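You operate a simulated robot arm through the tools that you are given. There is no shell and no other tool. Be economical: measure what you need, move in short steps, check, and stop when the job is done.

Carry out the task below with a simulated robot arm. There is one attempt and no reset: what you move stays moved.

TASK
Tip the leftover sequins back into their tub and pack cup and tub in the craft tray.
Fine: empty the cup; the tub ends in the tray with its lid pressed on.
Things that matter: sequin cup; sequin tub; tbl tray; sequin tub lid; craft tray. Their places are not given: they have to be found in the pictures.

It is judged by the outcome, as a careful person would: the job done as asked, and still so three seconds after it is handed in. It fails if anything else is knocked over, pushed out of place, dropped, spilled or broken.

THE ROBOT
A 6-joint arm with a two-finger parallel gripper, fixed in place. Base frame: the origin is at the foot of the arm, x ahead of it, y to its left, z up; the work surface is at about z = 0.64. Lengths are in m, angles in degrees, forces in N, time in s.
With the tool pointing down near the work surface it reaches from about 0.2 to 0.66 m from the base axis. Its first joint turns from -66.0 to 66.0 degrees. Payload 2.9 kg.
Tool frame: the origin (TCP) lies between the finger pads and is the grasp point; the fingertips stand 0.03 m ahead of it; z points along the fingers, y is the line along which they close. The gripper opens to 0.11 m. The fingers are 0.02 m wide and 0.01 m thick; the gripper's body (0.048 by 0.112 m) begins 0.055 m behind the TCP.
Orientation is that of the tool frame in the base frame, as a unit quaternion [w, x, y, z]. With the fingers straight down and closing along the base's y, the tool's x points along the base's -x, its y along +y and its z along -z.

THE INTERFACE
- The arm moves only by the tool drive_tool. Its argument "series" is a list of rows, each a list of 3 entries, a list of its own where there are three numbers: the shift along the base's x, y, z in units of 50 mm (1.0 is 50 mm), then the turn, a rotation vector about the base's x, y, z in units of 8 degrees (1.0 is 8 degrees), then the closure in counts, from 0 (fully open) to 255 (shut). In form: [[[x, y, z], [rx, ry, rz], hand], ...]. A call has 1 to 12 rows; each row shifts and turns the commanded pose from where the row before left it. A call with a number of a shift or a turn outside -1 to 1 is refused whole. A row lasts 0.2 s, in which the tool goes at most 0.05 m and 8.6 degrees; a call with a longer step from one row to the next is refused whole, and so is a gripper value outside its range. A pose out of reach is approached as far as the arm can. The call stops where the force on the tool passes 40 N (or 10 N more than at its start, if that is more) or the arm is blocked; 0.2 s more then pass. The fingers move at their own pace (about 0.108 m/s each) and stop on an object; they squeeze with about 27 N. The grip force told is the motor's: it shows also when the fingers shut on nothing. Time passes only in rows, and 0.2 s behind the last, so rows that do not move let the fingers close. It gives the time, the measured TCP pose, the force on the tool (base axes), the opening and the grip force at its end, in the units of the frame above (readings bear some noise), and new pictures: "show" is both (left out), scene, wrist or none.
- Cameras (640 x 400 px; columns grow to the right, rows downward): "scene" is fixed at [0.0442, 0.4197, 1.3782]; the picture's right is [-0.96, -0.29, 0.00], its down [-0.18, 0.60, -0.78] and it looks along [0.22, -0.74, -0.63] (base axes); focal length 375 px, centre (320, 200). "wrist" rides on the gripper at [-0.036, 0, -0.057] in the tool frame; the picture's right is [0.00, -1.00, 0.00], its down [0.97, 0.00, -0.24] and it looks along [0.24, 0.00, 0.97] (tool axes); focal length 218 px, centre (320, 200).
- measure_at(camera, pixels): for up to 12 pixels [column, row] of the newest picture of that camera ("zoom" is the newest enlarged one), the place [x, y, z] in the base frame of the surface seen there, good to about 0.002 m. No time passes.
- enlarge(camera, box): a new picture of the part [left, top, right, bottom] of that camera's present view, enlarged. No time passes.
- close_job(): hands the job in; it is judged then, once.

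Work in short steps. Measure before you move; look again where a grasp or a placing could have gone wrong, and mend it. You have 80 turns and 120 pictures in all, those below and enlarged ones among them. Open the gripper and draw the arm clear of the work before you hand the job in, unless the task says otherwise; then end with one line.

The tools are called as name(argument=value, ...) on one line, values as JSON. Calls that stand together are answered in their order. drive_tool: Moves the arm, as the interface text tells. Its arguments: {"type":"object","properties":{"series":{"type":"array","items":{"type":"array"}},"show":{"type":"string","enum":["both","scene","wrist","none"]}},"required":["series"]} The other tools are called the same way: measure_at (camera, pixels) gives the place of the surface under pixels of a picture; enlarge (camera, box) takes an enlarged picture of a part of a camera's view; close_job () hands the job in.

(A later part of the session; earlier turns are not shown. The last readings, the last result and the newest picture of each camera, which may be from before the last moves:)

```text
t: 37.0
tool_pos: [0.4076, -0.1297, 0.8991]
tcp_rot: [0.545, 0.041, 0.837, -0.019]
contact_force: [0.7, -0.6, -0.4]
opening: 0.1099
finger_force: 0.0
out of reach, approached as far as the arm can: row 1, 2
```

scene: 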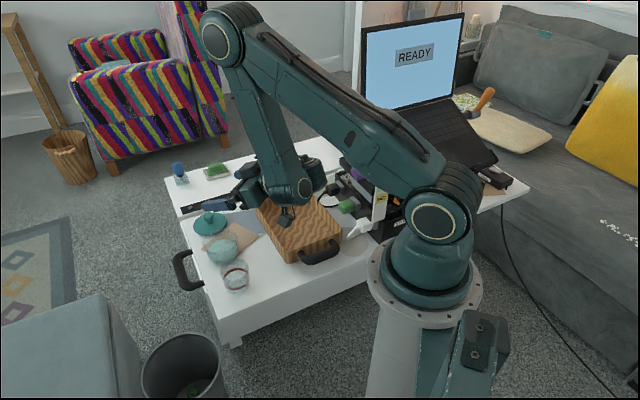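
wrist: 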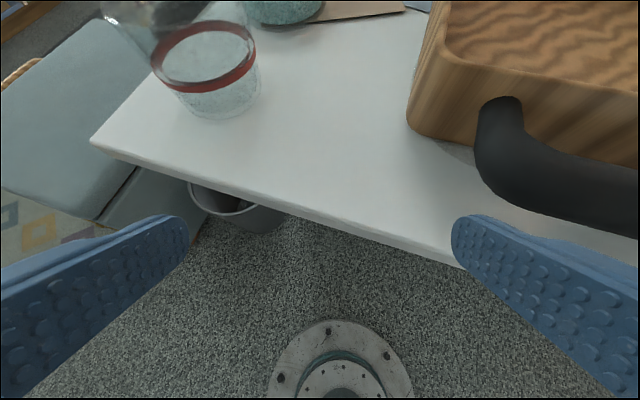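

The wrist posture looks different now, so I enlarge to see.

enlarge(camera="scene", box=[160, 90, 360, 260])

measure_at(camera="scene", pixels=[[220, 40], [435, 218], [305, 190], [316, 168], [287, 215], [235, 185]])

```text
2.35 times, centred on (260, 175) of scene
```

zoom: 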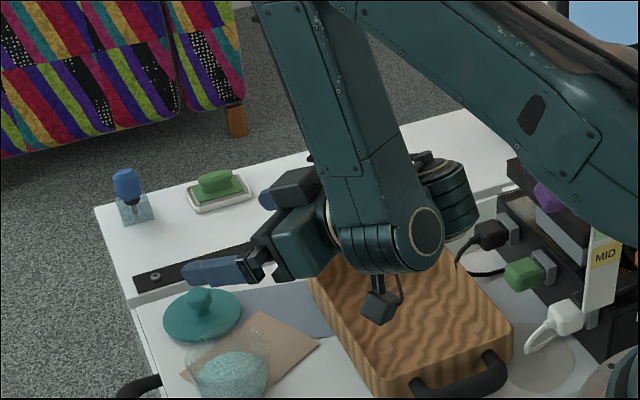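

```text
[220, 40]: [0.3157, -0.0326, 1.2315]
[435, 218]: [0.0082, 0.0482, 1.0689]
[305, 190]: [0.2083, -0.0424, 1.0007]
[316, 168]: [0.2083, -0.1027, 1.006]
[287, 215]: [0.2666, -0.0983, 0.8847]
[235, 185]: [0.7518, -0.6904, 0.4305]
```

The forearm has rolled so the wrist is now on its other side, which may be the original configuration. I continue pitching down in a short test.

drive_tool(series=[[[0, 0, 0.2], [0, 0.8, 0], 0], [[0, 0, 0.2], [0, 0.8, 0], 0], [[0, 0, 0], [0, 0, 0], 0]], show="scene")

```text
t: 37.8
tool_pos: [0.3742, -0.1008, 0.8107]
tcp_rot: [0.446, 0.038, 0.894, -0.023]
contact_force: [0.5, 0.3, -0.7]
opening: 0.1101
finger_force: 0.0
out of reach, approached as far as the arm can: row 1, 2
```

scene: 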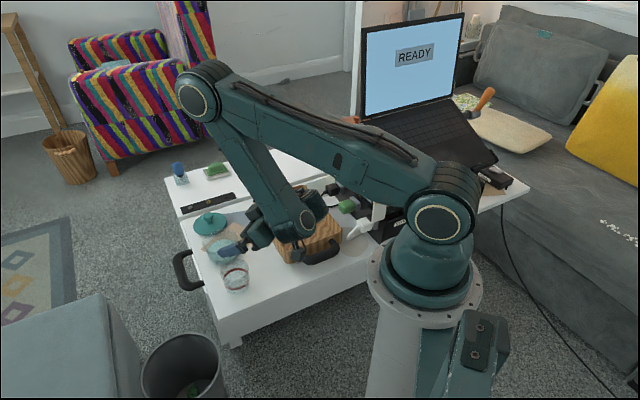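

The blockage matches a folded elbow: the wrist is too close to the shoulder. I free it by flattening the tool and moving outward, then re-point down farther out.

drive_tool(series=[[[0.2, 0, 0], [0, -0.9, 0], 0], [[0.3, 0, 0], [0, -0.9, 0], 0], [[0.4, 0, 0], [0, -0.9, 0], 0], [[0.6, -0.2, 0], [0, -0.5, 0], 0], [[0.6, -0.3, 0], [0, 0, 0], 0], [[0, 0, 0], [0, 0, 0], 0]], show="scene")

```text
t: 39.2
tool_pos: [0.4803, -0.1236, 0.81]
tcp_rot: [0.623, 0.042, 0.781, -0.012]
contact_force: [1.0, 0.3, 0.1]
opening: 0.1099
finger_force: 0.0
```

scene: 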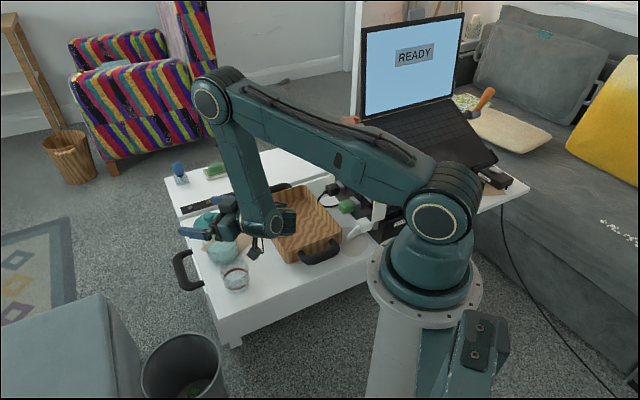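

It's free again. I move out and up with the same flat pitch.

drive_tool(series=[[[0.2, -0.3, 0.6], [0, 0, 0], 0], [[0.2, -0.3, 0.6], [0, 0, 0], 0], [[0.2, -0.3, 0.6], [0, 0, 0], 0], [[0.2, -0.3, 0.6], [0, 0, 0], 0], [[0, 0, 0], [0, 0, 0], 0]], show="none")

drive_tool(series=[[[0, 0, 0], [0, 0.8, 0], 0], [[0, 0, 0], [0, 0.8, 0], 0], [[0, 0, 0], [0, 0, 0], 0]], show="none")

```text
t: 40.4
tool_pos: [0.4701, -0.1532, 0.9086]
tcp_rot: [0.625, 0.041, 0.779, -0.013]
contact_force: [0.0, 0.9, 0.8]
opening: 0.1101
finger_force: 0.1
out of reach, approached as far as the arm can: row 2, 3, 4
```

```text
t: 41.2
tool_pos: [0.4135, -0.1196, 0.8789]
tcp_rot: [0.535, 0.039, 0.844, -0.017]
contact_force: [-0.4, -0.7, -0.2]
opening: 0.1099
finger_force: 0.1
out of reach, approached as far as the arm can: row 1, 2
```

I check the actual posture again to understand the wrist joint.

drive_tool(series=[[[0, 0, 0], [0, 0, 0], 0]], show="both")

enlarge(camera="scene", box=[170, 80, 370, 260])

```text
t: 41.6
tool_pos: [0.4146, -0.1195, 0.8792]
tcp_rot: [0.535, 0.039, 0.844, -0.017]
contact_force: [0.1, -0.2, -0.6]
opening: 0.11
finger_force: 0.0
```

scene: 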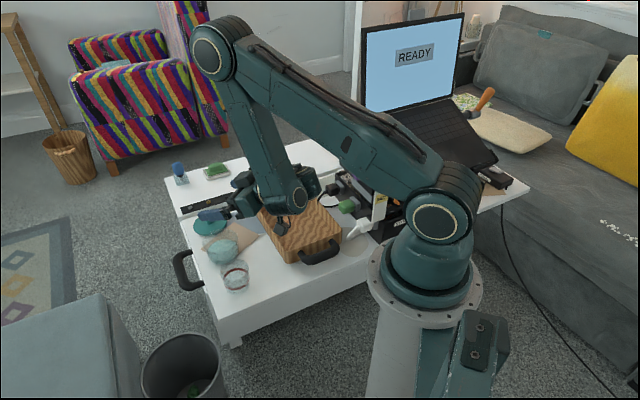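
wrist: 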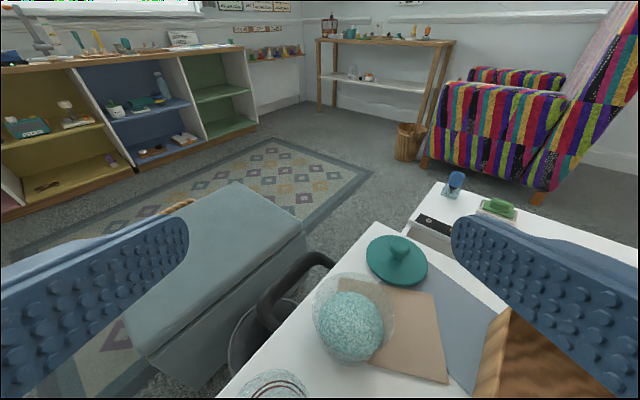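

```text
2.22 times, centred on (270, 170) of scene
```

zoom: 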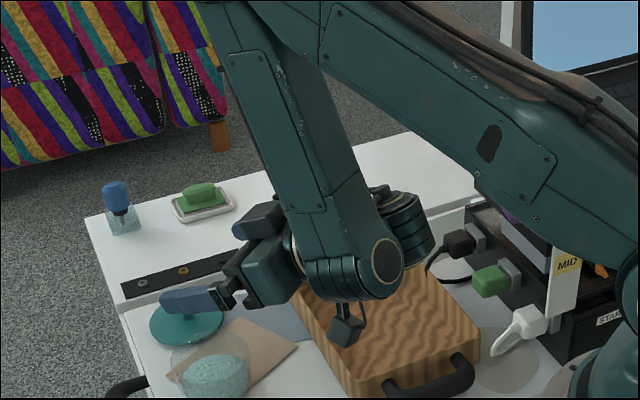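

I understand it now. The wrist is singular where the tool is perpendicular to the forearm. I have to pass that point with the tool yawed to the side matching the present wrist side, which is to the right. I flatten, yaw right about 37°, and check.

drive_tool(series=[[[0.2, 0, 0], [0, -0.9, 0], 0], [[0.2, 0, 0], [0, -0.3, -0.7], 0], [[0.1, 0, 0], [0, 0, -0.95], 0], [[0.1, 0, 0], [0, 0, -0.95], 0], [[0, 0, 0], [0, 0, -0.95], 0], [[0, 0, 0], [0, 0, -0.95], 0], [[0, 0, 0], [0, 0, 0], 0]], show="scene")

```text
t: 43.2
tool_pos: [0.4426, -0.1138, 0.8772]
tcp_rot: [0.583, 0.248, 0.755, -0.17]
contact_force: [0.4, 0.0, 0.8]
opening: 0.11
finger_force: 0.0
out of reach, approached as far as the arm can: row 4
```

scene: 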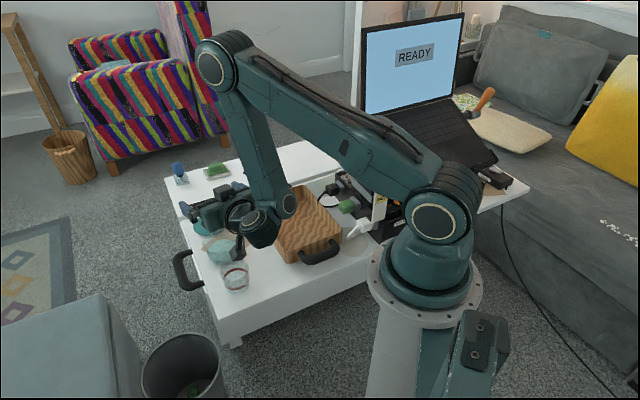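

The wrist is now hanging below the forearm end, partway through the passage. I pitch down in this heading (-34°), short steps.

drive_tool(series=[[[0, 0, 0.2], [0.5, 0.74, 0], 0], [[0, 0, 0.2], [0.5, 0.74, 0], 0], [[0, 0, 0], [0, 0, 0], 0]], show="scene")

```text
t: 44.0
tool_pos: [0.3892, -0.1246, 0.8657]
tcp_rot: [0.495, 0.265, 0.816, -0.14]
contact_force: [0.4, 0.3, 0.9]
opening: 0.1099
finger_force: 0.1
out of reach, approached as far as the arm can: row 1, 2
```

scene: 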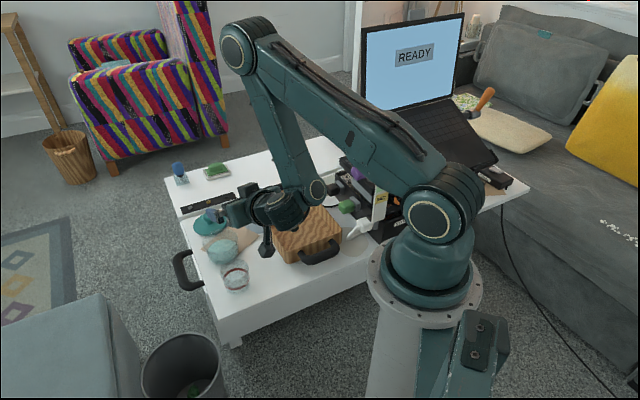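

I measure this posture to see which side of the singular point it's on.

measure_at(camera="scene", pixels=[[232, 50], [428, 220], [317, 190], [300, 210], [270, 212], [265, 248]])

enlarge(camera="scene", box=[190, 100, 370, 270])

```text
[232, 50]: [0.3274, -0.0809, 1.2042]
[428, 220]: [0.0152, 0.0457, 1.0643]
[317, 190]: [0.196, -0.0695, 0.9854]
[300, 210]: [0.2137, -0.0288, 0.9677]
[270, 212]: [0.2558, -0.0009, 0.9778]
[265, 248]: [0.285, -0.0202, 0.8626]
```

```text
2.35 times, centred on (280, 185) of scene
```

zoom: 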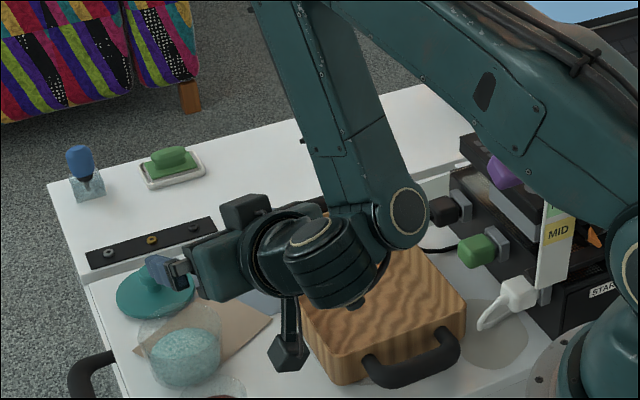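

The wrist has two families of postures meeting where the tool is perpendicular to the forearm. To cross over, I swing the tool sideways through that point while pushing out and up. So I yaw left with outward and upward push, in clear air.

drive_tool(series=[[[0.4, -0.1, 0.5], [0, 0, 0.6], 0], [[0.4, -0.1, 0.5], [0, 0, 1], 0], [[0.4, -0.1, 0.5], [0, 0, 1], 0], [[0.2, -0.1, 0.3], [0, 0, 1], 0], [[0, 0, 0], [0, 0, 0.6], 0], [[0, 0, 0], [0, 0, 0], 0]], show="scene")

```text
t: 45.4
tool_pos: [0.425, -0.1267, 0.8952]
tcp_rot: [0.503, 0.02, 0.864, 0.006]
contact_force: [0.4, -0.2, 0.4]
opening: 0.11
finger_force: 0.1
out of reach, approached as far as the arm can: row 1, 2, 3
```

scene: 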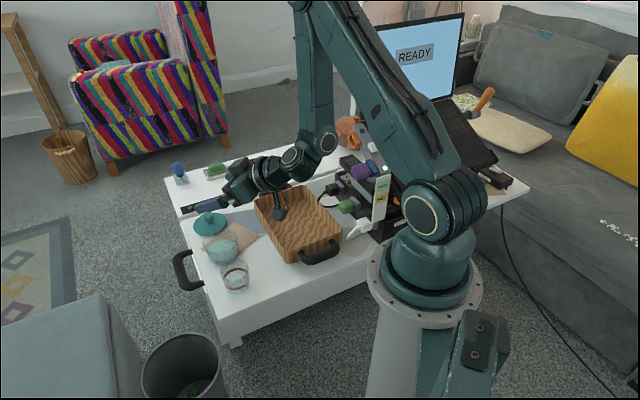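

It crossed over: the elbow is up and the last rows were unflagged. I pitch down now, short test.

drive_tool(series=[[[0.2, -0.2, 0.3], [0, 0.9, 0], 0], [[0.2, -0.2, 0.3], [0, 0.9, 0], 0], [[0, -0.2, 0.2], [0, 0.9, 0], 0], [[0, 0, 0], [0, 0, 0], 0]], show="none")

```text
t: 46.4
tool_pos: [0.4459, -0.1562, 0.9345]
tcp_rot: [0.332, 0.022, 0.943, 0.001]
contact_force: [-0.6, -0.2, -0.9]
opening: 0.1096
finger_force: 0.0
```

Free and clean. I finish pitching to straight down and move above the cup.

drive_tool(series=[[[0, 0, 0], [0, 0.96, 0], 0], [[0, 0, 0], [0, 0.96, 0], 0], [[0, 0, 0], [0, 0.96, 0], 0], [[0, 0, 0], [0, 0.96, 0], 0], [[0, 0, 0], [0, 0.96, 0], 0], [[-0.2, 0.5, 0], [0, 0, 0], 0], [[-0.3, 0.5, -0.3], [0, 0, 0], 0], [[-0.3, 0.5, -0.4], [0, 0, 0], 0], [[0, 0, 0], [0, 0, 0], 0]])

```text
t: 48.4
tool_pos: [0.4066, -0.0796, 0.8989]
tcp_rot: [0.005, 0.021, 1.0, -0.006]
contact_force: [-0.4, -0.5, -0.1]
opening: 0.1101
finger_force: 0.1
```

scene: 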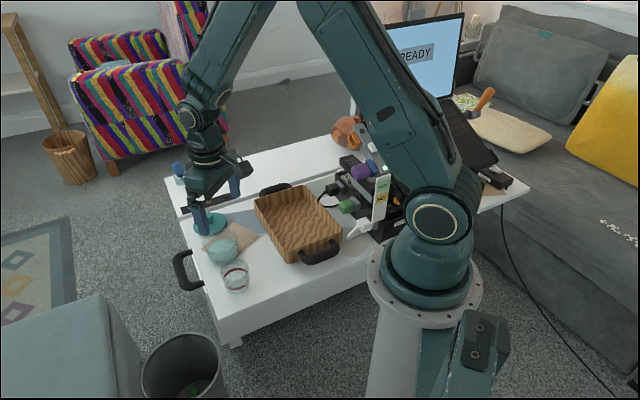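
wrist: 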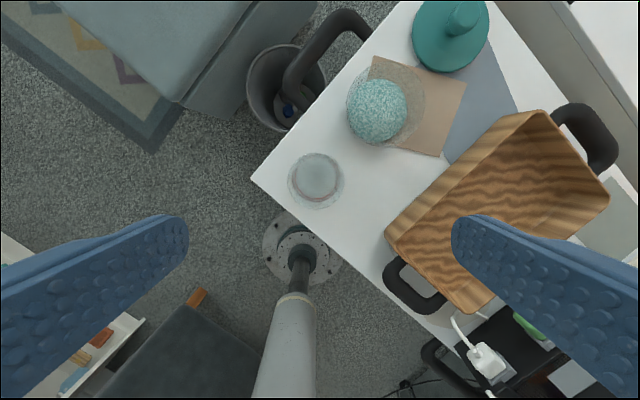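

The tool is straight down above the cup, which is at about (0.402,-0.076). I measure the tray's rim, floor and handles, plus the tub and lid, for placing.

measure_at(camera="wrist", pixels=[[541, 111], [609, 192], [477, 308], [388, 232], [470, 205], [410, 228], [470, 280], [440, 200], [540, 130], [590, 190], [378, 112], [445, 42]])

measure_at(camera="scene", pixels=[[256, 196], [303, 186], [341, 236], [289, 261], [265, 197], [300, 192], [330, 232], [290, 245], [300, 220], [236, 272], [222, 248], [212, 222]])

enlarge(camera="wrist", box=[240, 0, 620, 320])

```text
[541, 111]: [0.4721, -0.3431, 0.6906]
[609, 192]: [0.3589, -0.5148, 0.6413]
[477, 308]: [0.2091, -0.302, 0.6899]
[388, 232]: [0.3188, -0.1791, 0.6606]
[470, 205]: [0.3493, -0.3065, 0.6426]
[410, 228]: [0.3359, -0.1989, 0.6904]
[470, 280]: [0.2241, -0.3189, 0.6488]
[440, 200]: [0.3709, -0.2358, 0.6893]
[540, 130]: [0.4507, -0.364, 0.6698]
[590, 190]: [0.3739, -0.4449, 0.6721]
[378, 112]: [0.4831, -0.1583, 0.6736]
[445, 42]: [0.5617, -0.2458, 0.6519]
```

```text
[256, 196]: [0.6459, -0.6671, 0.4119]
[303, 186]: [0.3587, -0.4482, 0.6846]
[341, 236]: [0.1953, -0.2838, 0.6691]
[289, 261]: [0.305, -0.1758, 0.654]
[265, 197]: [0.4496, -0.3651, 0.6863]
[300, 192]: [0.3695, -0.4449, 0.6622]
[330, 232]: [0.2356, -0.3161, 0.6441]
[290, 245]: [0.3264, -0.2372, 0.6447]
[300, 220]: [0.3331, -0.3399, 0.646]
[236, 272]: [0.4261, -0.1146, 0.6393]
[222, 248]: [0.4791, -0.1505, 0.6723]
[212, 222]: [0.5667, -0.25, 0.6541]
```

```text
1.25 times, centred on (430, 160) of wrist
```

zoom: 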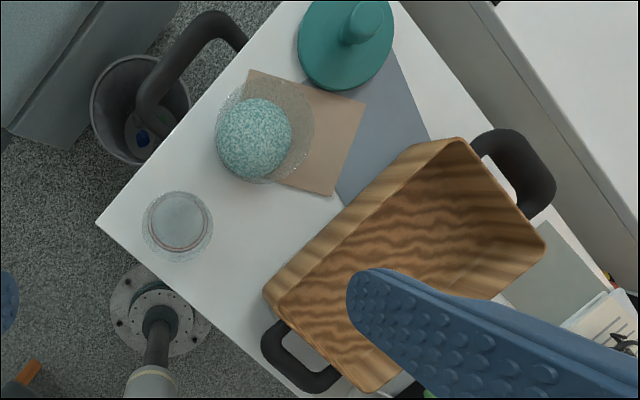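

Tray floor is 0.644, rim 0.69, centre (0.334,-0.315), long axis along (-1,1). Cup goes to (0.292,-0.273) and tub to (0.366,-0.347), with fingers closing across the tray width. I yaw -45° and descend partway over the cup.

drive_tool(series=[[[0, 0, 0], [0, 0, -0.89], 0], [[0, 0, 0], [0, 0, -0.89], 0], [[-0.05, 0.04, 0], [0, 0, -0.89], 0], [[-0.05, 0.04, 0], [0, 0, -0.89], 0], [[0, 0, 0], [0, 0, -0.89], 0], [[0, 0, -0.6], [0, 0, -0.89], 0], [[0, 0, -0.9], [0, 0, 0], 0], [[0, 0, -0.7], [0, 0, 0], 0], [[0, 0, 0], [0, 0, 0], 0]])

```text
t: 50.4
tool_pos: [0.4008, -0.0776, 0.7892]
tcp_rot: [0.003, 0.384, 0.923, -0.008]
contact_force: [0.3, 0.2, -0.6]
opening: 0.1099
finger_force: 0.1
```

scene: 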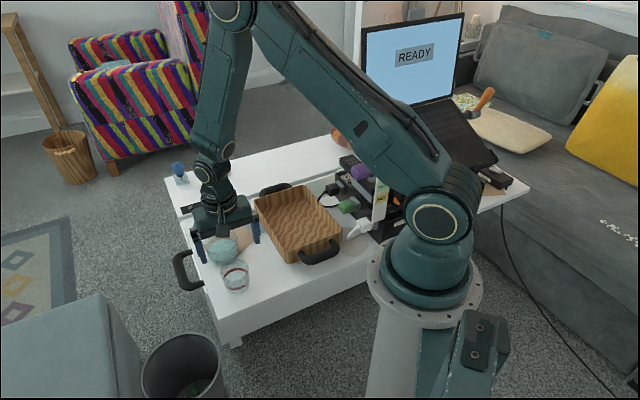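
wrist: 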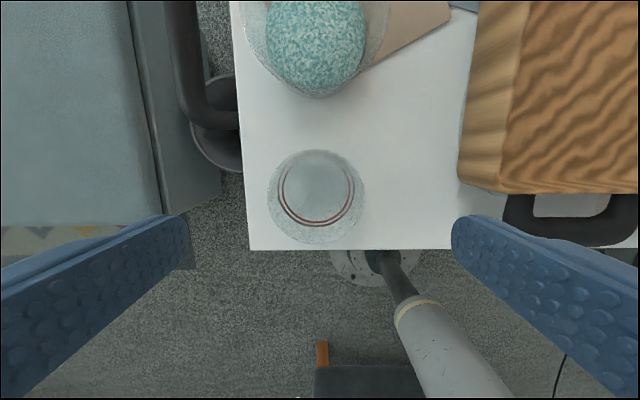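

The rim centre at (315,198) against an expected (320,204) puts the cup at (0.406,-0.078). I nudge, descend to 0.70 and close.

drive_tool(series=[[[0.1, 0, -0.6], [0, 0, 0], 0], [[0, 0, -0.8], [0, 0, 0], 0], [[0, 0, -0.4], [0, 0, 0], 0], [[0, 0, 0], [0, 0, 0], 120], [[0, 0, 0], [0, 0, 0], 255], [[0, 0, 0], [0, 0, 0], 255], [[0, 0, 0], [0, 0, 0], 255]], show="wrist")

```text
t: 52.0
tool_pos: [0.4069, -0.0784, 0.7016]
tcp_rot: [0.001, 0.383, 0.924, -0.008]
contact_force: [-0.6, -0.8, -0.7]
opening: 0.0654
finger_force: 27.1
```

wrist: 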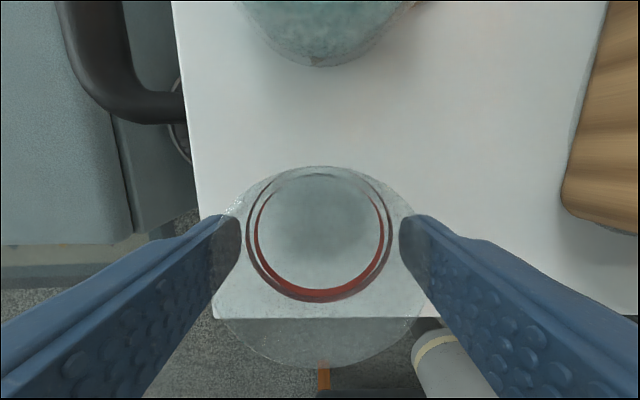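

Gripped. I lift and carry the cup above the near end of the tray.

drive_tool(series=[[[0, 0, 0.6], [0, 0, 0], 255], [[0, 0, 0.9], [0, 0, 0], 255], [[0, 0, 0.9], [0, 0, 0], 255], [[-0.3, -0.5, 0], [0, 0, 0], 255], [[-0.5, -0.8, 0], [0, 0, 0], 255], [[-0.5, -0.8, 0], [0, 0, 0], 255], [[-0.5, -0.8, 0], [0, 0, 0], 255], [[-0.5, -1.0, 0], [0, 0, 0], 255], [[0, 0, 0], [0, 0, 0], 255]])

```text
refused: row 8 steps farther than a row can; nothing moved
```

drive_tool(series=[[[0, 0, 0.6], [0, 0, 0], 255], [[0, 0, 0.9], [0, 0, 0], 255], [[0, 0, 0.9], [0, 0, 0], 255], [[-0.3, -0.5, 0], [0, 0, 0], 255], [[-0.5, -0.8, 0], [0, 0, 0], 255], [[-0.5, -0.8, 0], [0, 0, 0], 255], [[-0.5, -0.8, 0], [0, 0, 0], 255], [[-0.3, -0.6, 0], [0, 0, 0], 255], [[-0.2, -0.4, 0], [0, 0, 0], 255], [[0, 0, 0], [0, 0, 0], 255]])

```text
t: 54.2
tool_pos: [0.2894, -0.2726, 0.8193]
tcp_rot: [0.002, 0.383, 0.924, -0.008]
contact_force: [0.6, 0.3, -1.0]
opening: 0.0654
finger_force: 27.3
```

scene: 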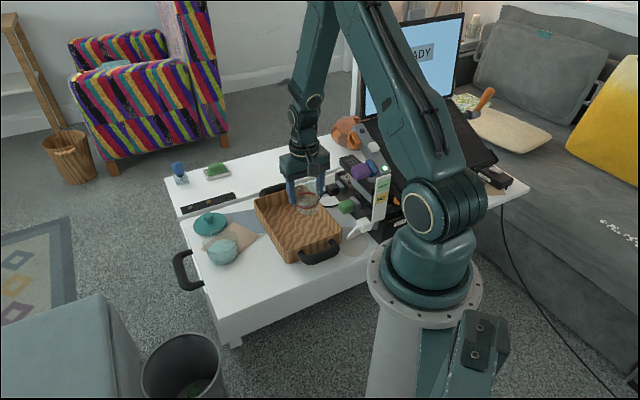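
wrist: 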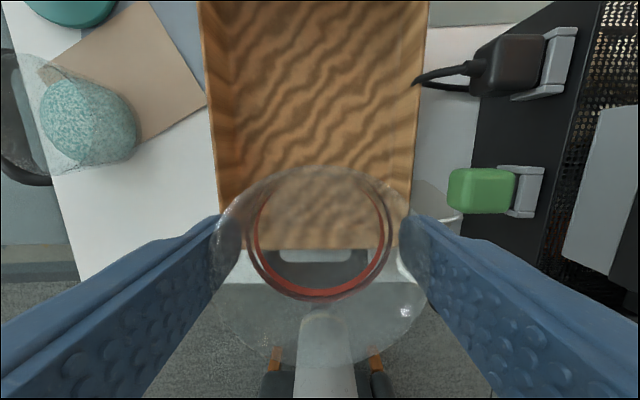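

Alignment over the tray is good, centred between the walls with about 14 mm of margin to the near wall. I lower gently.

drive_tool(series=[[[0, 0, -0.6], [0, 0, 0], 255], [[0, 0, -0.8], [0, 0, 0], 255], [[0, 0, -0.6], [0, 0, 0], 255], [[0, 0, -0.2], [0, 0, 0], 255], [[0, 0, -0.06], [0, 0, 0], 255], [[0, 0, 0], [0, 0, 0], 255]], show="scene")

```text
t: 55.6
tool_pos: [0.2918, -0.2711, 0.7069]
tcp_rot: [0.002, 0.384, 0.923, -0.008]
contact_force: [-0.8, -0.4, 0.3]
opening: 0.0654
finger_force: 26.8
```

scene: 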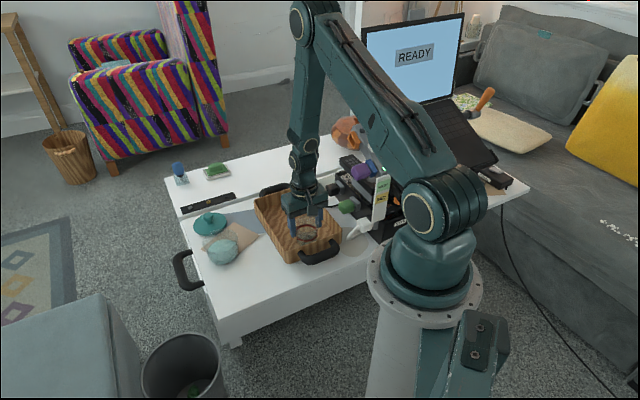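

No contact yet, so I lower in tiny steps until it touches, then release with a limited opening to spare the tray walls and lift.

drive_tool(series=[[[0, 0, -0.03], [0, 0, 0], 255], [[0, 0, -0.03], [0, 0, 0], 255], [[0, 0, 0], [0, 0, 0], 255]], show="none")

```text
t: 56.4
tool_pos: [0.2922, -0.2713, 0.7044]
tcp_rot: [0.002, 0.384, 0.923, -0.008]
contact_force: [-1.5, 1.9, 18.0]
opening: 0.0655
finger_force: 26.8
```

drive_tool(series=[[[0, 0, 0.02], [0, 0, 0], 160], [[0, 0, 0], [0, 0, 0], 60], [[0, 0, 0], [0, 0, 0], 60], [[0, 0, 0.4], [0, 0, 0], 60], [[0, 0, 0.9], [0, 0, 0], 60], [[0, 0, 0.9], [0, 0, 0], 0], [[0.3, 0.3, 0.3], [0, 0, 0], 0], [[0, 0, 0], [0, 0, 0], 0]])

```text
t: 58.2
tool_pos: [0.3051, -0.2563, 0.8272]
tcp_rot: [0.002, 0.384, 0.923, -0.007]
contact_force: [0.0, -0.4, -0.4]
opening: 0.1099
finger_force: 0.1
```

scene: 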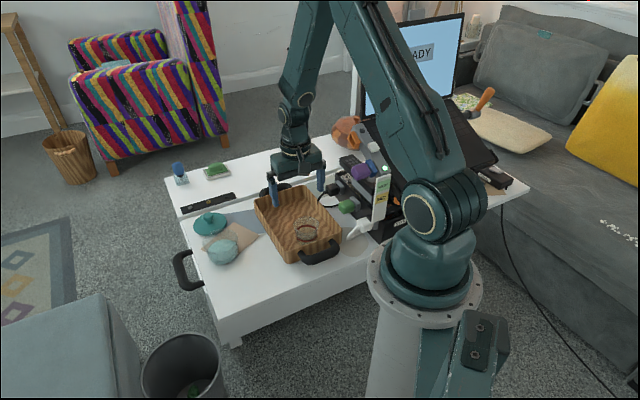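
wrist: 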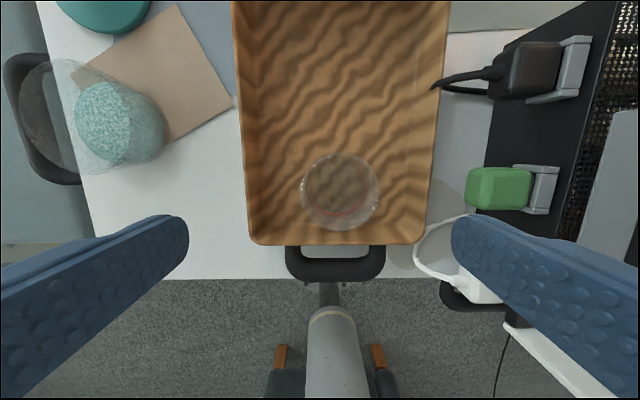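

The cup stands in the tray. Now I move above the tub.

drive_tool(series=[[[0.6, 0.35, 0], [0, 0, 0], 0], [[0.75, 0.4, 0], [0, 0, 0], 0], [[0.75, 0.4, 0], [0, 0, 0], 0], [[0.75, 0.4, 0], [0, 0, 0], 0], [[0.73, 0.35, 0], [0, 0, 0], 0], [[0, 0, 0], [0, 0, 0], 0]])

enlarge(camera="wrist", box=[180, 60, 460, 340])

```text
t: 59.6
tool_pos: [0.4845, -0.1628, 0.8298]
tcp_rot: [0.003, 0.384, 0.923, -0.007]
contact_force: [0.3, -0.2, 0.4]
opening: 0.1098
finger_force: 0.0
```

scene: 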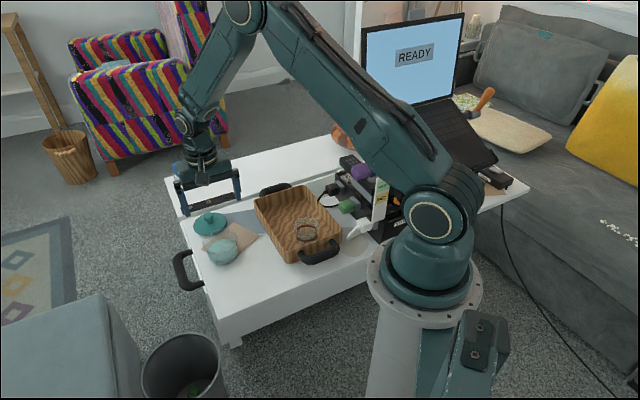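
wrist: 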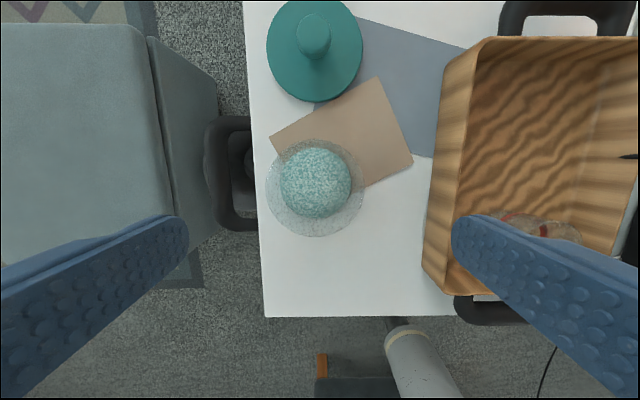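

```text
1.43 times, centred on (320, 200) of wrist
```

zoom: 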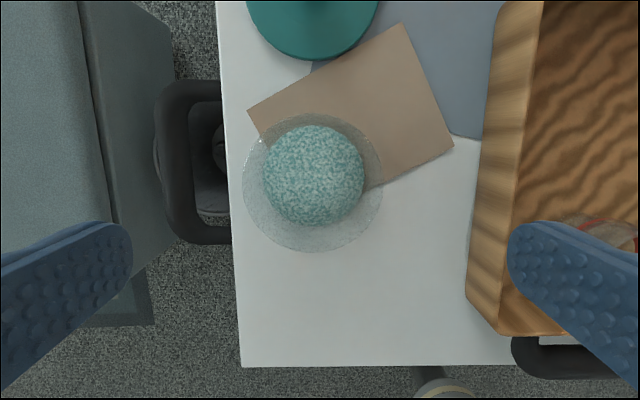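

The tub centre is about (0.487,-0.160), with rim diameter about 0.085. I nudge, lower to 0.695 around it and grip.

drive_tool(series=[[[0.06, 0.06, -0.5], [0, 0, 0], 0], [[0, 0, -0.9], [0, 0, 0], 0], [[0, 0, -0.9], [0, 0, 0], 0], [[0, 0, -0.4], [0, 0, 0], 0], [[0, 0, 0], [0, 0, 0], 0]], show="wrist")

```text
t: 60.8
tool_pos: [0.4884, -0.1596, 0.6943]
tcp_rot: [0.002, 0.383, 0.924, -0.007]
contact_force: [-0.7, -0.4, 0.3]
opening: 0.11
finger_force: 0.0
```

wrist: 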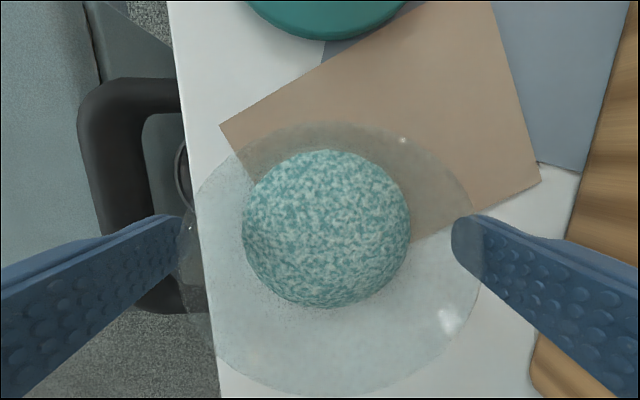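

drive_tool(series=[[[-0.04, -0.04, 0], [0, 0, 0], 0], [[0, 0, 0], [0, 0, 0], 60], [[0, 0, 0], [0, 0, 0], 255], [[0, 0, 0], [0, 0, 0], 255], [[0, 0, 0], [0, 0, 0], 255]], show="wrist")

```text
t: 62.0
tool_pos: [0.4864, -0.1612, 0.6952]
tcp_rot: [0.002, 0.383, 0.924, -0.007]
contact_force: [0.2, -0.4, 0.3]
opening: 0.0892
finger_force: 27.5
```

wrist: 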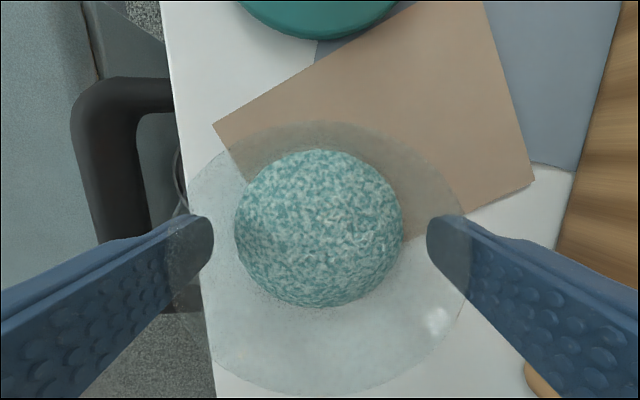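

The tub is gripped at 0.089. I lift it level and carry it slowly above the far end of the tray.

drive_tool(series=[[[0, 0, 0.2], [0, 0, 0], 255], [[0, 0, 0.5], [0, 0, 0], 255], [[0, 0, 0.6], [0, 0, 0], 255], [[0, 0, 0.5], [0, 0, 0], 255], [[0, 0, 0.3], [0, 0, 0], 255], [[-0.2, -0.3, 0], [0, 0, 0], 255], [[-0.4, -0.6, 0], [0, 0, 0], 255], [[-0.5, -0.8, 0], [0, 0, 0], 255], [[-0.5, -0.8, 0], [0, 0, 0], 255], [[-0.4, -0.7, 0], [0, 0, 0], 255], [[-0.4, -0.5, 0], [0, 0, 0], 255], [[0, 0, 0], [0, 0, 0], 255]])

```text
t: 64.6
tool_pos: [0.365, -0.3457, 0.7993]
tcp_rot: [0.001, 0.383, 0.924, -0.007]
contact_force: [-0.2, 0.6, -1.1]
opening: 0.0892
finger_force: 27.1
```

scene: 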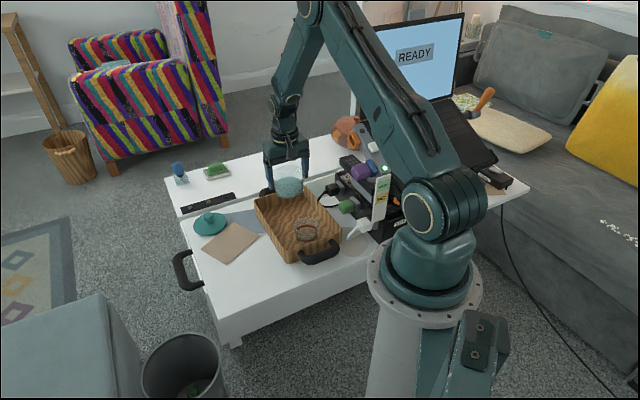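
wrist: 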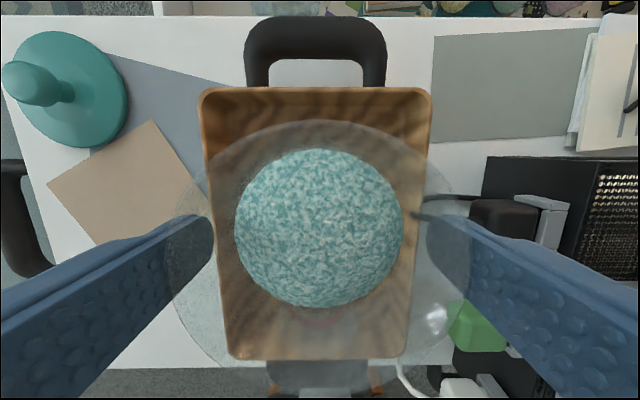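

Centred over the tray with margin on every side. I lower slowly.

drive_tool(series=[[[0, 0, -0.4], [0, 0, 0], 255], [[0, 0, -0.6], [0, 0, 0], 255], [[0, 0, -0.5], [0, 0, 0], 255], [[0, 0, -0.3], [0, 0, 0], 255], [[0, 0, -0.1], [0, 0, 0], 255], [[0, 0, 0], [0, 0, 0], 255]], show="none")

drive_tool(series=[[[0, 0, -0.04], [0, 0, 0], 255], [[0, 0, 0], [0, 0, 0], 255]], show="none")

```text
t: 66.0
tool_pos: [0.3666, -0.3447, 0.703]
tcp_rot: [0.002, 0.384, 0.923, -0.007]
contact_force: [1.0, -0.5, -0.8]
opening: 0.0889
finger_force: 26.6
```

```text
t: 66.6
tool_pos: [0.366, -0.3457, 0.7019]
tcp_rot: [0.002, 0.383, 0.924, -0.008]
contact_force: [0.4, -0.4, -0.7]
opening: 0.089
finger_force: 26.8
```

drive_tool(series=[[[0, 0, -0.03], [0, 0, 0], 255], [[0, 0, -0.03], [0, 0, 0], 255], [[0, 0, 0], [0, 0, 0], 255]], show="wrist")

```text
t: 67.4
tool_pos: [0.3668, -0.346, 0.6977]
tcp_rot: [0.002, 0.383, 0.924, -0.007]
contact_force: [0.4, 0.5, 0.6]
opening: 0.089
finger_force: 26.7
```

wrist: 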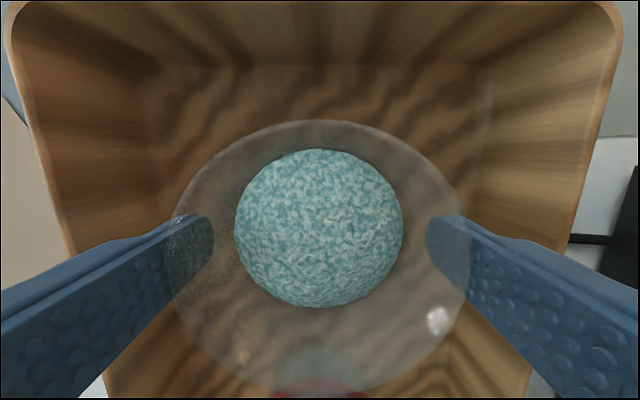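

Not touching yet, so I keep lowering in tiny steps.

drive_tool(series=[[[0, 0, -0.03], [0, 0, 0], 255], [[0, 0, -0.02], [0, 0, 0], 255], [[0, 0, 0], [0, 0, 0], 255]], show="none")

```text
t: 68.2
tool_pos: [0.367, -0.3462, 0.699]
tcp_rot: [0.003, 0.383, 0.924, -0.007]
contact_force: [-0.9, 5.2, 20.8]
opening: 0.0891
finger_force: 27.3
```

Seated (21 N). I release with a small opening and lift straight up.

drive_tool(series=[[[0, 0, 0.02], [0, 0, 0], 100], [[0, 0, 0], [0, 0, 0], 25], [[0, 0, 0], [0, 0, 0], 25], [[0, 0, 0.3], [0, 0, 0], 25], [[0, 0, 0.8], [0, 0, 0], 25], [[0, 0, 0.9], [0, 0, 0], 25], [[0, 0, 0.9], [0, 0, 0], 25], [[0, 0, 0], [0, 0, 0], 25]])

```text
t: 70.0
tool_pos: [0.3676, -0.346, 0.8437]
tcp_rot: [0.002, 0.383, 0.924, -0.008]
contact_force: [-0.3, -0.5, -0.6]
opening: 0.099
finger_force: 0.1
```

scene: 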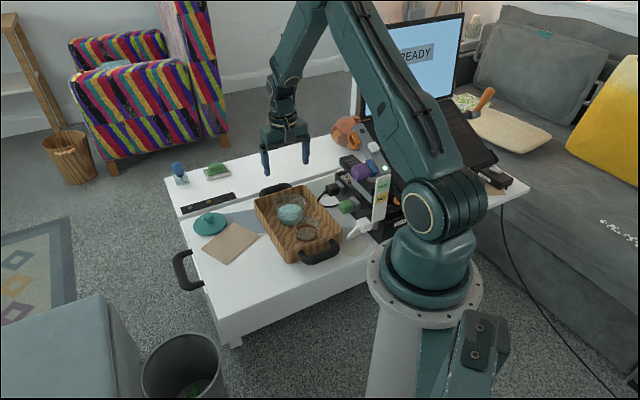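
wrist: 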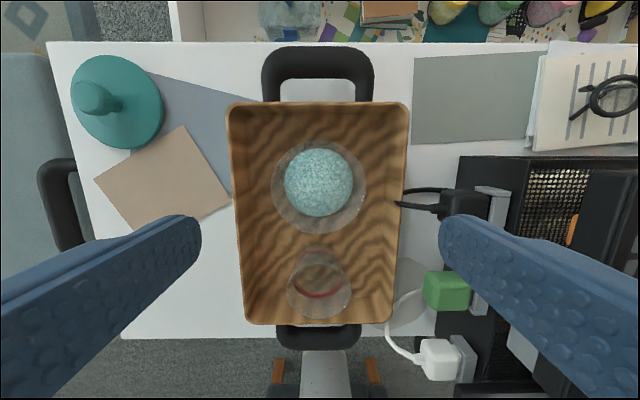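

Tub sits at (0.3675,-0.346), exactly under the tool, with the cup beside it. Now I move above the lid.

drive_tool(series=[[[0.5, 0.25, 0], [0, 0, 0], 0], [[0.8, 0.36, 0], [0, 0, 0], 0], [[0.8, 0.36, 0], [0, 0, 0], 0], [[0.8, 0.36, 0], [0, 0, 0], 0], [[0.8, 0.36, -0.2], [0, 0, 0], 0], [[0.49, 0.21, -0.3], [0, 0, 0], 0], [[0, 0, 0], [0, 0, 0], 0]])

enlarge(camera="wrist", box=[200, 80, 440, 280])

```text
t: 71.6
tool_pos: [0.5746, -0.2526, 0.8179]
tcp_rot: [0.001, 0.384, 0.923, -0.007]
contact_force: [0.2, -0.3, -0.3]
opening: 0.1101
finger_force: 0.1
```

scene: 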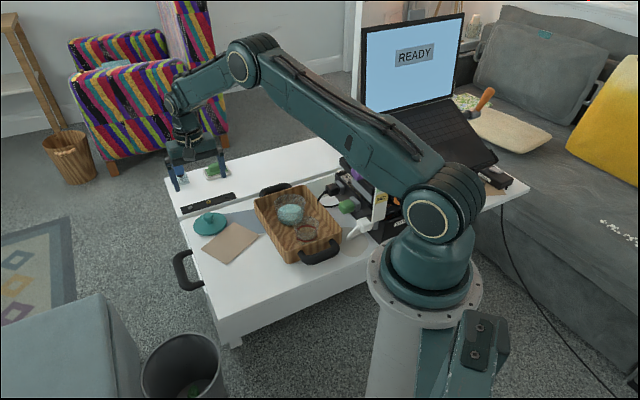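
wrist: 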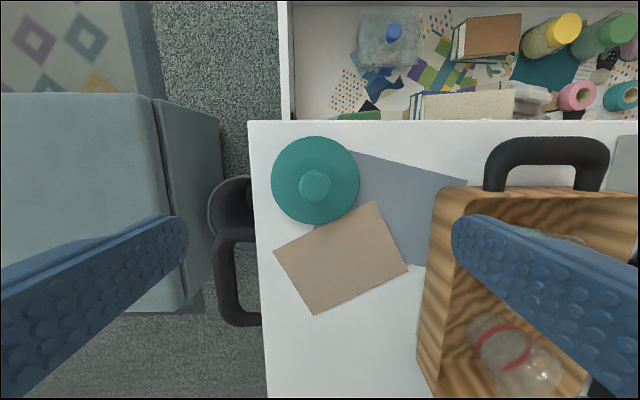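

```text
2.00 times, centred on (320, 180) of wrist
```

zoom: 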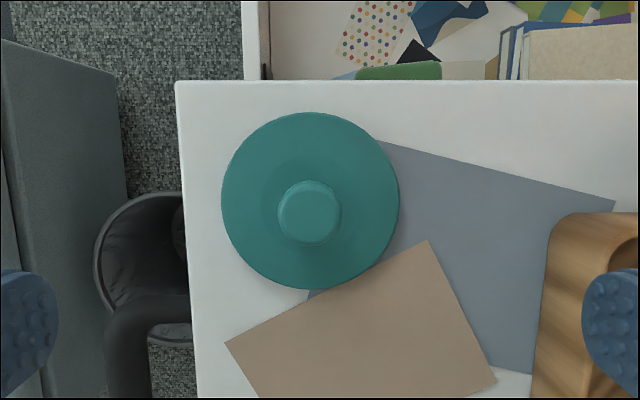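

The knob top at (314,187) puts it at (0.578,-0.249), diameter about 0.027. I nudge and descend to 0.690 with the fingers narrowed.

drive_tool(series=[[[0.08, 0.08, -0.5], [0, 0, 0], 110], [[0, 0, -0.8], [0, 0, 0], 110], [[0, 0, -0.8], [0, 0, 0], 110], [[0, 0, -0.4], [0, 0, 0], 110], [[0, 0, 0], [0, 0, 0], 110]], show="wrist")

```text
t: 72.8
tool_pos: [0.5789, -0.2485, 0.69]
tcp_rot: [0.001, 0.384, 0.924, -0.007]
contact_force: [0.1, -0.2, 0.5]
opening: 0.0626
finger_force: 0.0
```

wrist: 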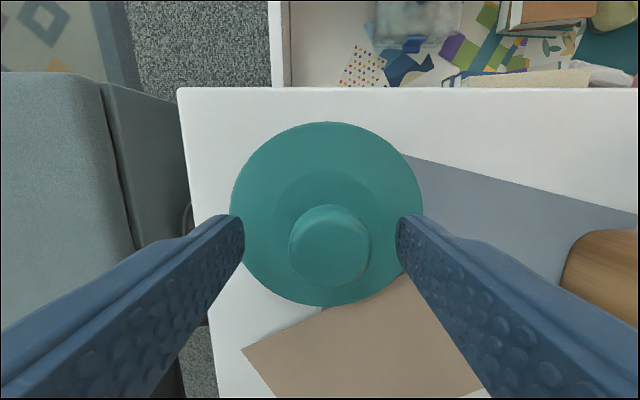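

The knob is slightly off, at (330,247) against an expected (320,260). I correct by 5 mm and close.

drive_tool(series=[[[0.01, -0.1, -0.04], [0, 0, 0], 110], [[0, 0, 0], [0, 0, 0], 180], [[0, 0, 0], [0, 0, 0], 255], [[0, 0, 0], [0, 0, 0], 255], [[0, 0, 0], [0, 0, 0], 255]], show="wrist")

```text
t: 74.0
tool_pos: [0.5802, -0.2524, 0.69]
tcp_rot: [0.001, 0.384, 0.923, -0.007]
contact_force: [-0.3, -0.7, 0.1]
opening: 0.0268
finger_force: 26.8
```

wrist: 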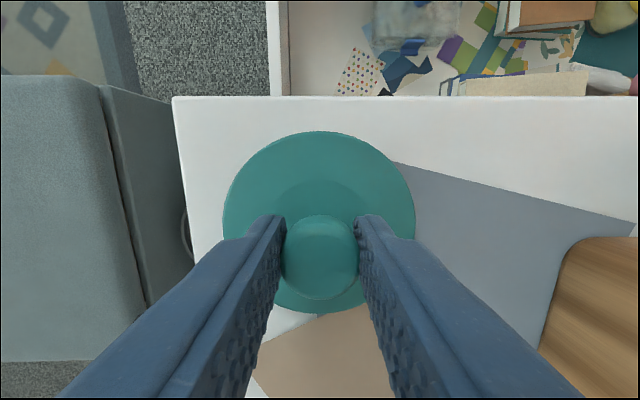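

The knob is gripped. I lift and carry the lid above the tub.

drive_tool(series=[[[0, 0, 0.4], [0, 0, 0], 255], [[0, 0, 0.8], [0, 0, 0], 255], [[0, 0, 0.8], [0, 0, 0], 255], [[-0.3, -0.13, 0.4], [0, 0, 0], 255], [[-0.8, -0.36, 0], [0, 0, 0], 255], [[-0.8, -0.36, 0], [0, 0, 0], 255], [[-0.8, -0.36, 0], [0, 0, 0], 255], [[-0.8, -0.36, 0], [0, 0, 0], 255], [[-0.5, -0.2, 0], [0, 0, 0], 255], [[-0.25, -0.1, 0], [0, 0, 0], 255], [[0, 0, 0], [0, 0, 0], 255]])

enlarge(camera="scene", box=[220, 100, 380, 280])

```text
t: 76.4
tool_pos: [0.3682, -0.3456, 0.8104]
tcp_rot: [0.002, 0.383, 0.924, -0.008]
contact_force: [0.1, 0.4, -0.1]
opening: 0.0267
finger_force: 27.3
```

scene: 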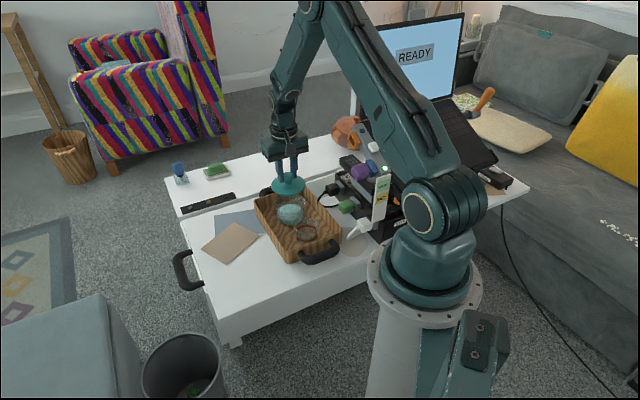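
wrist: 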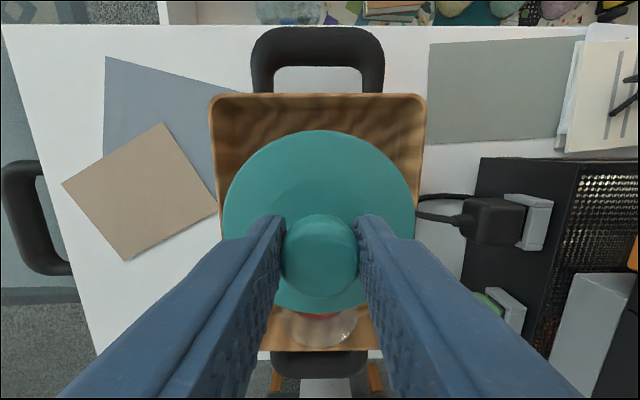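

```text
2.22 times, centred on (300, 190) of scene
```

zoom: 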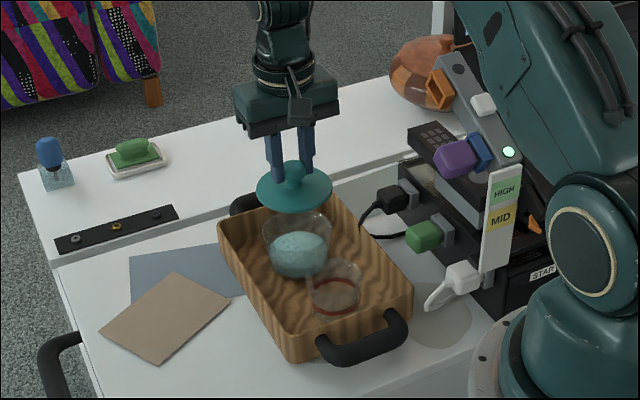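

Aligned. I lower the lid toward the rim, with contact expected around TCP 0.756.

drive_tool(series=[[[0, 0, -0.4], [0, 0, 0], 255], [[0, 0, -0.4], [0, 0, 0], 255], [[0, 0, -0.15], [0, 0, 0], 255], [[0, 0, -0.08], [0, 0, 0], 255], [[0, 0, -0.06], [0, 0, 0], 255], [[0, 0, 0], [0, 0, 0], 255]], show="wrist")

```text
t: 77.8
tool_pos: [0.3694, -0.3462, 0.7559]
tcp_rot: [0.002, 0.383, 0.924, -0.007]
contact_force: [-0.4, 0.0, 0.3]
opening: 0.0266
finger_force: 26.7
```

wrist: 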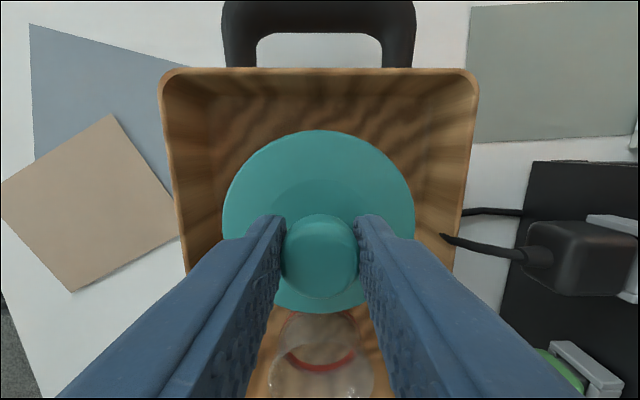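

drive_tool(series=[[[-0.04, 0.01, -0.04], [0, 0, 0], 255], [[0, 0, -0.04], [0, 0, 0], 255], [[0, 0, -0.04], [0, 0, 0], 255], [[0, 0, -0.04], [0, 0, 0], 255], [[0, 0, 0], [0, 0, 0], 255]], show="none")

```text
t: 79.0
tool_pos: [0.3667, -0.346, 0.7492]
tcp_rot: [0.004, 0.384, 0.923, -0.008]
contact_force: [-1.6, -1.7, 16.6]
opening: 0.027
finger_force: 27.0
```

Contact (17 N). I press further in tiny steps.

drive_tool(series=[[[0, 0, -0.03], [0, 0, 0], 255], [[0, 0, -0.03], [0, 0, 0], 255], [[0, 0, 0], [0, 0, 0], 255]], show="scene")

enlarge(camera="scene", box=[240, 150, 350, 270])

```text
t: 79.8
tool_pos: [0.3667, -0.3453, 0.7449]
tcp_rot: [0.004, 0.383, 0.924, -0.008]
contact_force: [2.8, -3.1, 24.3]
opening: 0.0266
finger_force: 27.1
```

scene: 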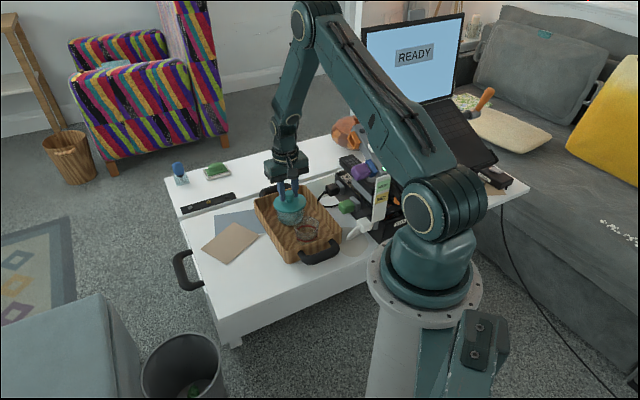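

```text
3.33 times, centred on (295, 210) of scene
```

zoom: 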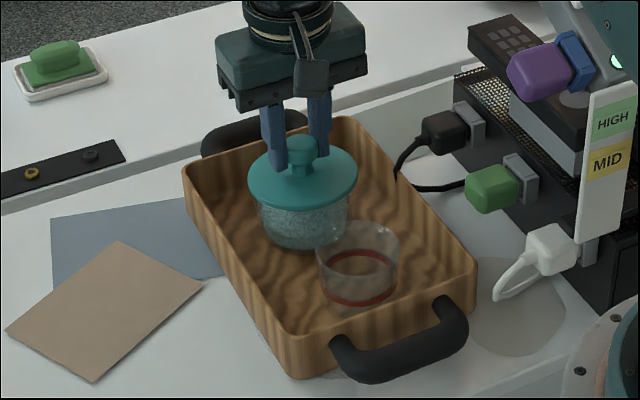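

The lid sits squarely on the rim. I keep pressing, to about 35 N.

drive_tool(series=[[[0, 0, -0.03], [0, 0, 0], 255], [[0, 0, -0.03], [0, 0, 0], 255], [[0, 0, 0], [0, 0, 0], 255]], show="none")

measure_at(camera="zoom", pixels=[[340, 175], [300, 195], [300, 145], [262, 185], [345, 190]])

```text
t: 80.6
tool_pos: [0.3667, -0.3444, 0.742]
tcp_rot: [0.003, 0.383, 0.924, -0.007]
contact_force: [4.9, -2.8, 23.6]
opening: 0.0269
finger_force: 27.1
```

```text
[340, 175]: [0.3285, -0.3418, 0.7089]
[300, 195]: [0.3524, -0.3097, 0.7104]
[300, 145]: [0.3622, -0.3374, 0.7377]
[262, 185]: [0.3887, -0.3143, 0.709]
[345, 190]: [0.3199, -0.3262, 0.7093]
```

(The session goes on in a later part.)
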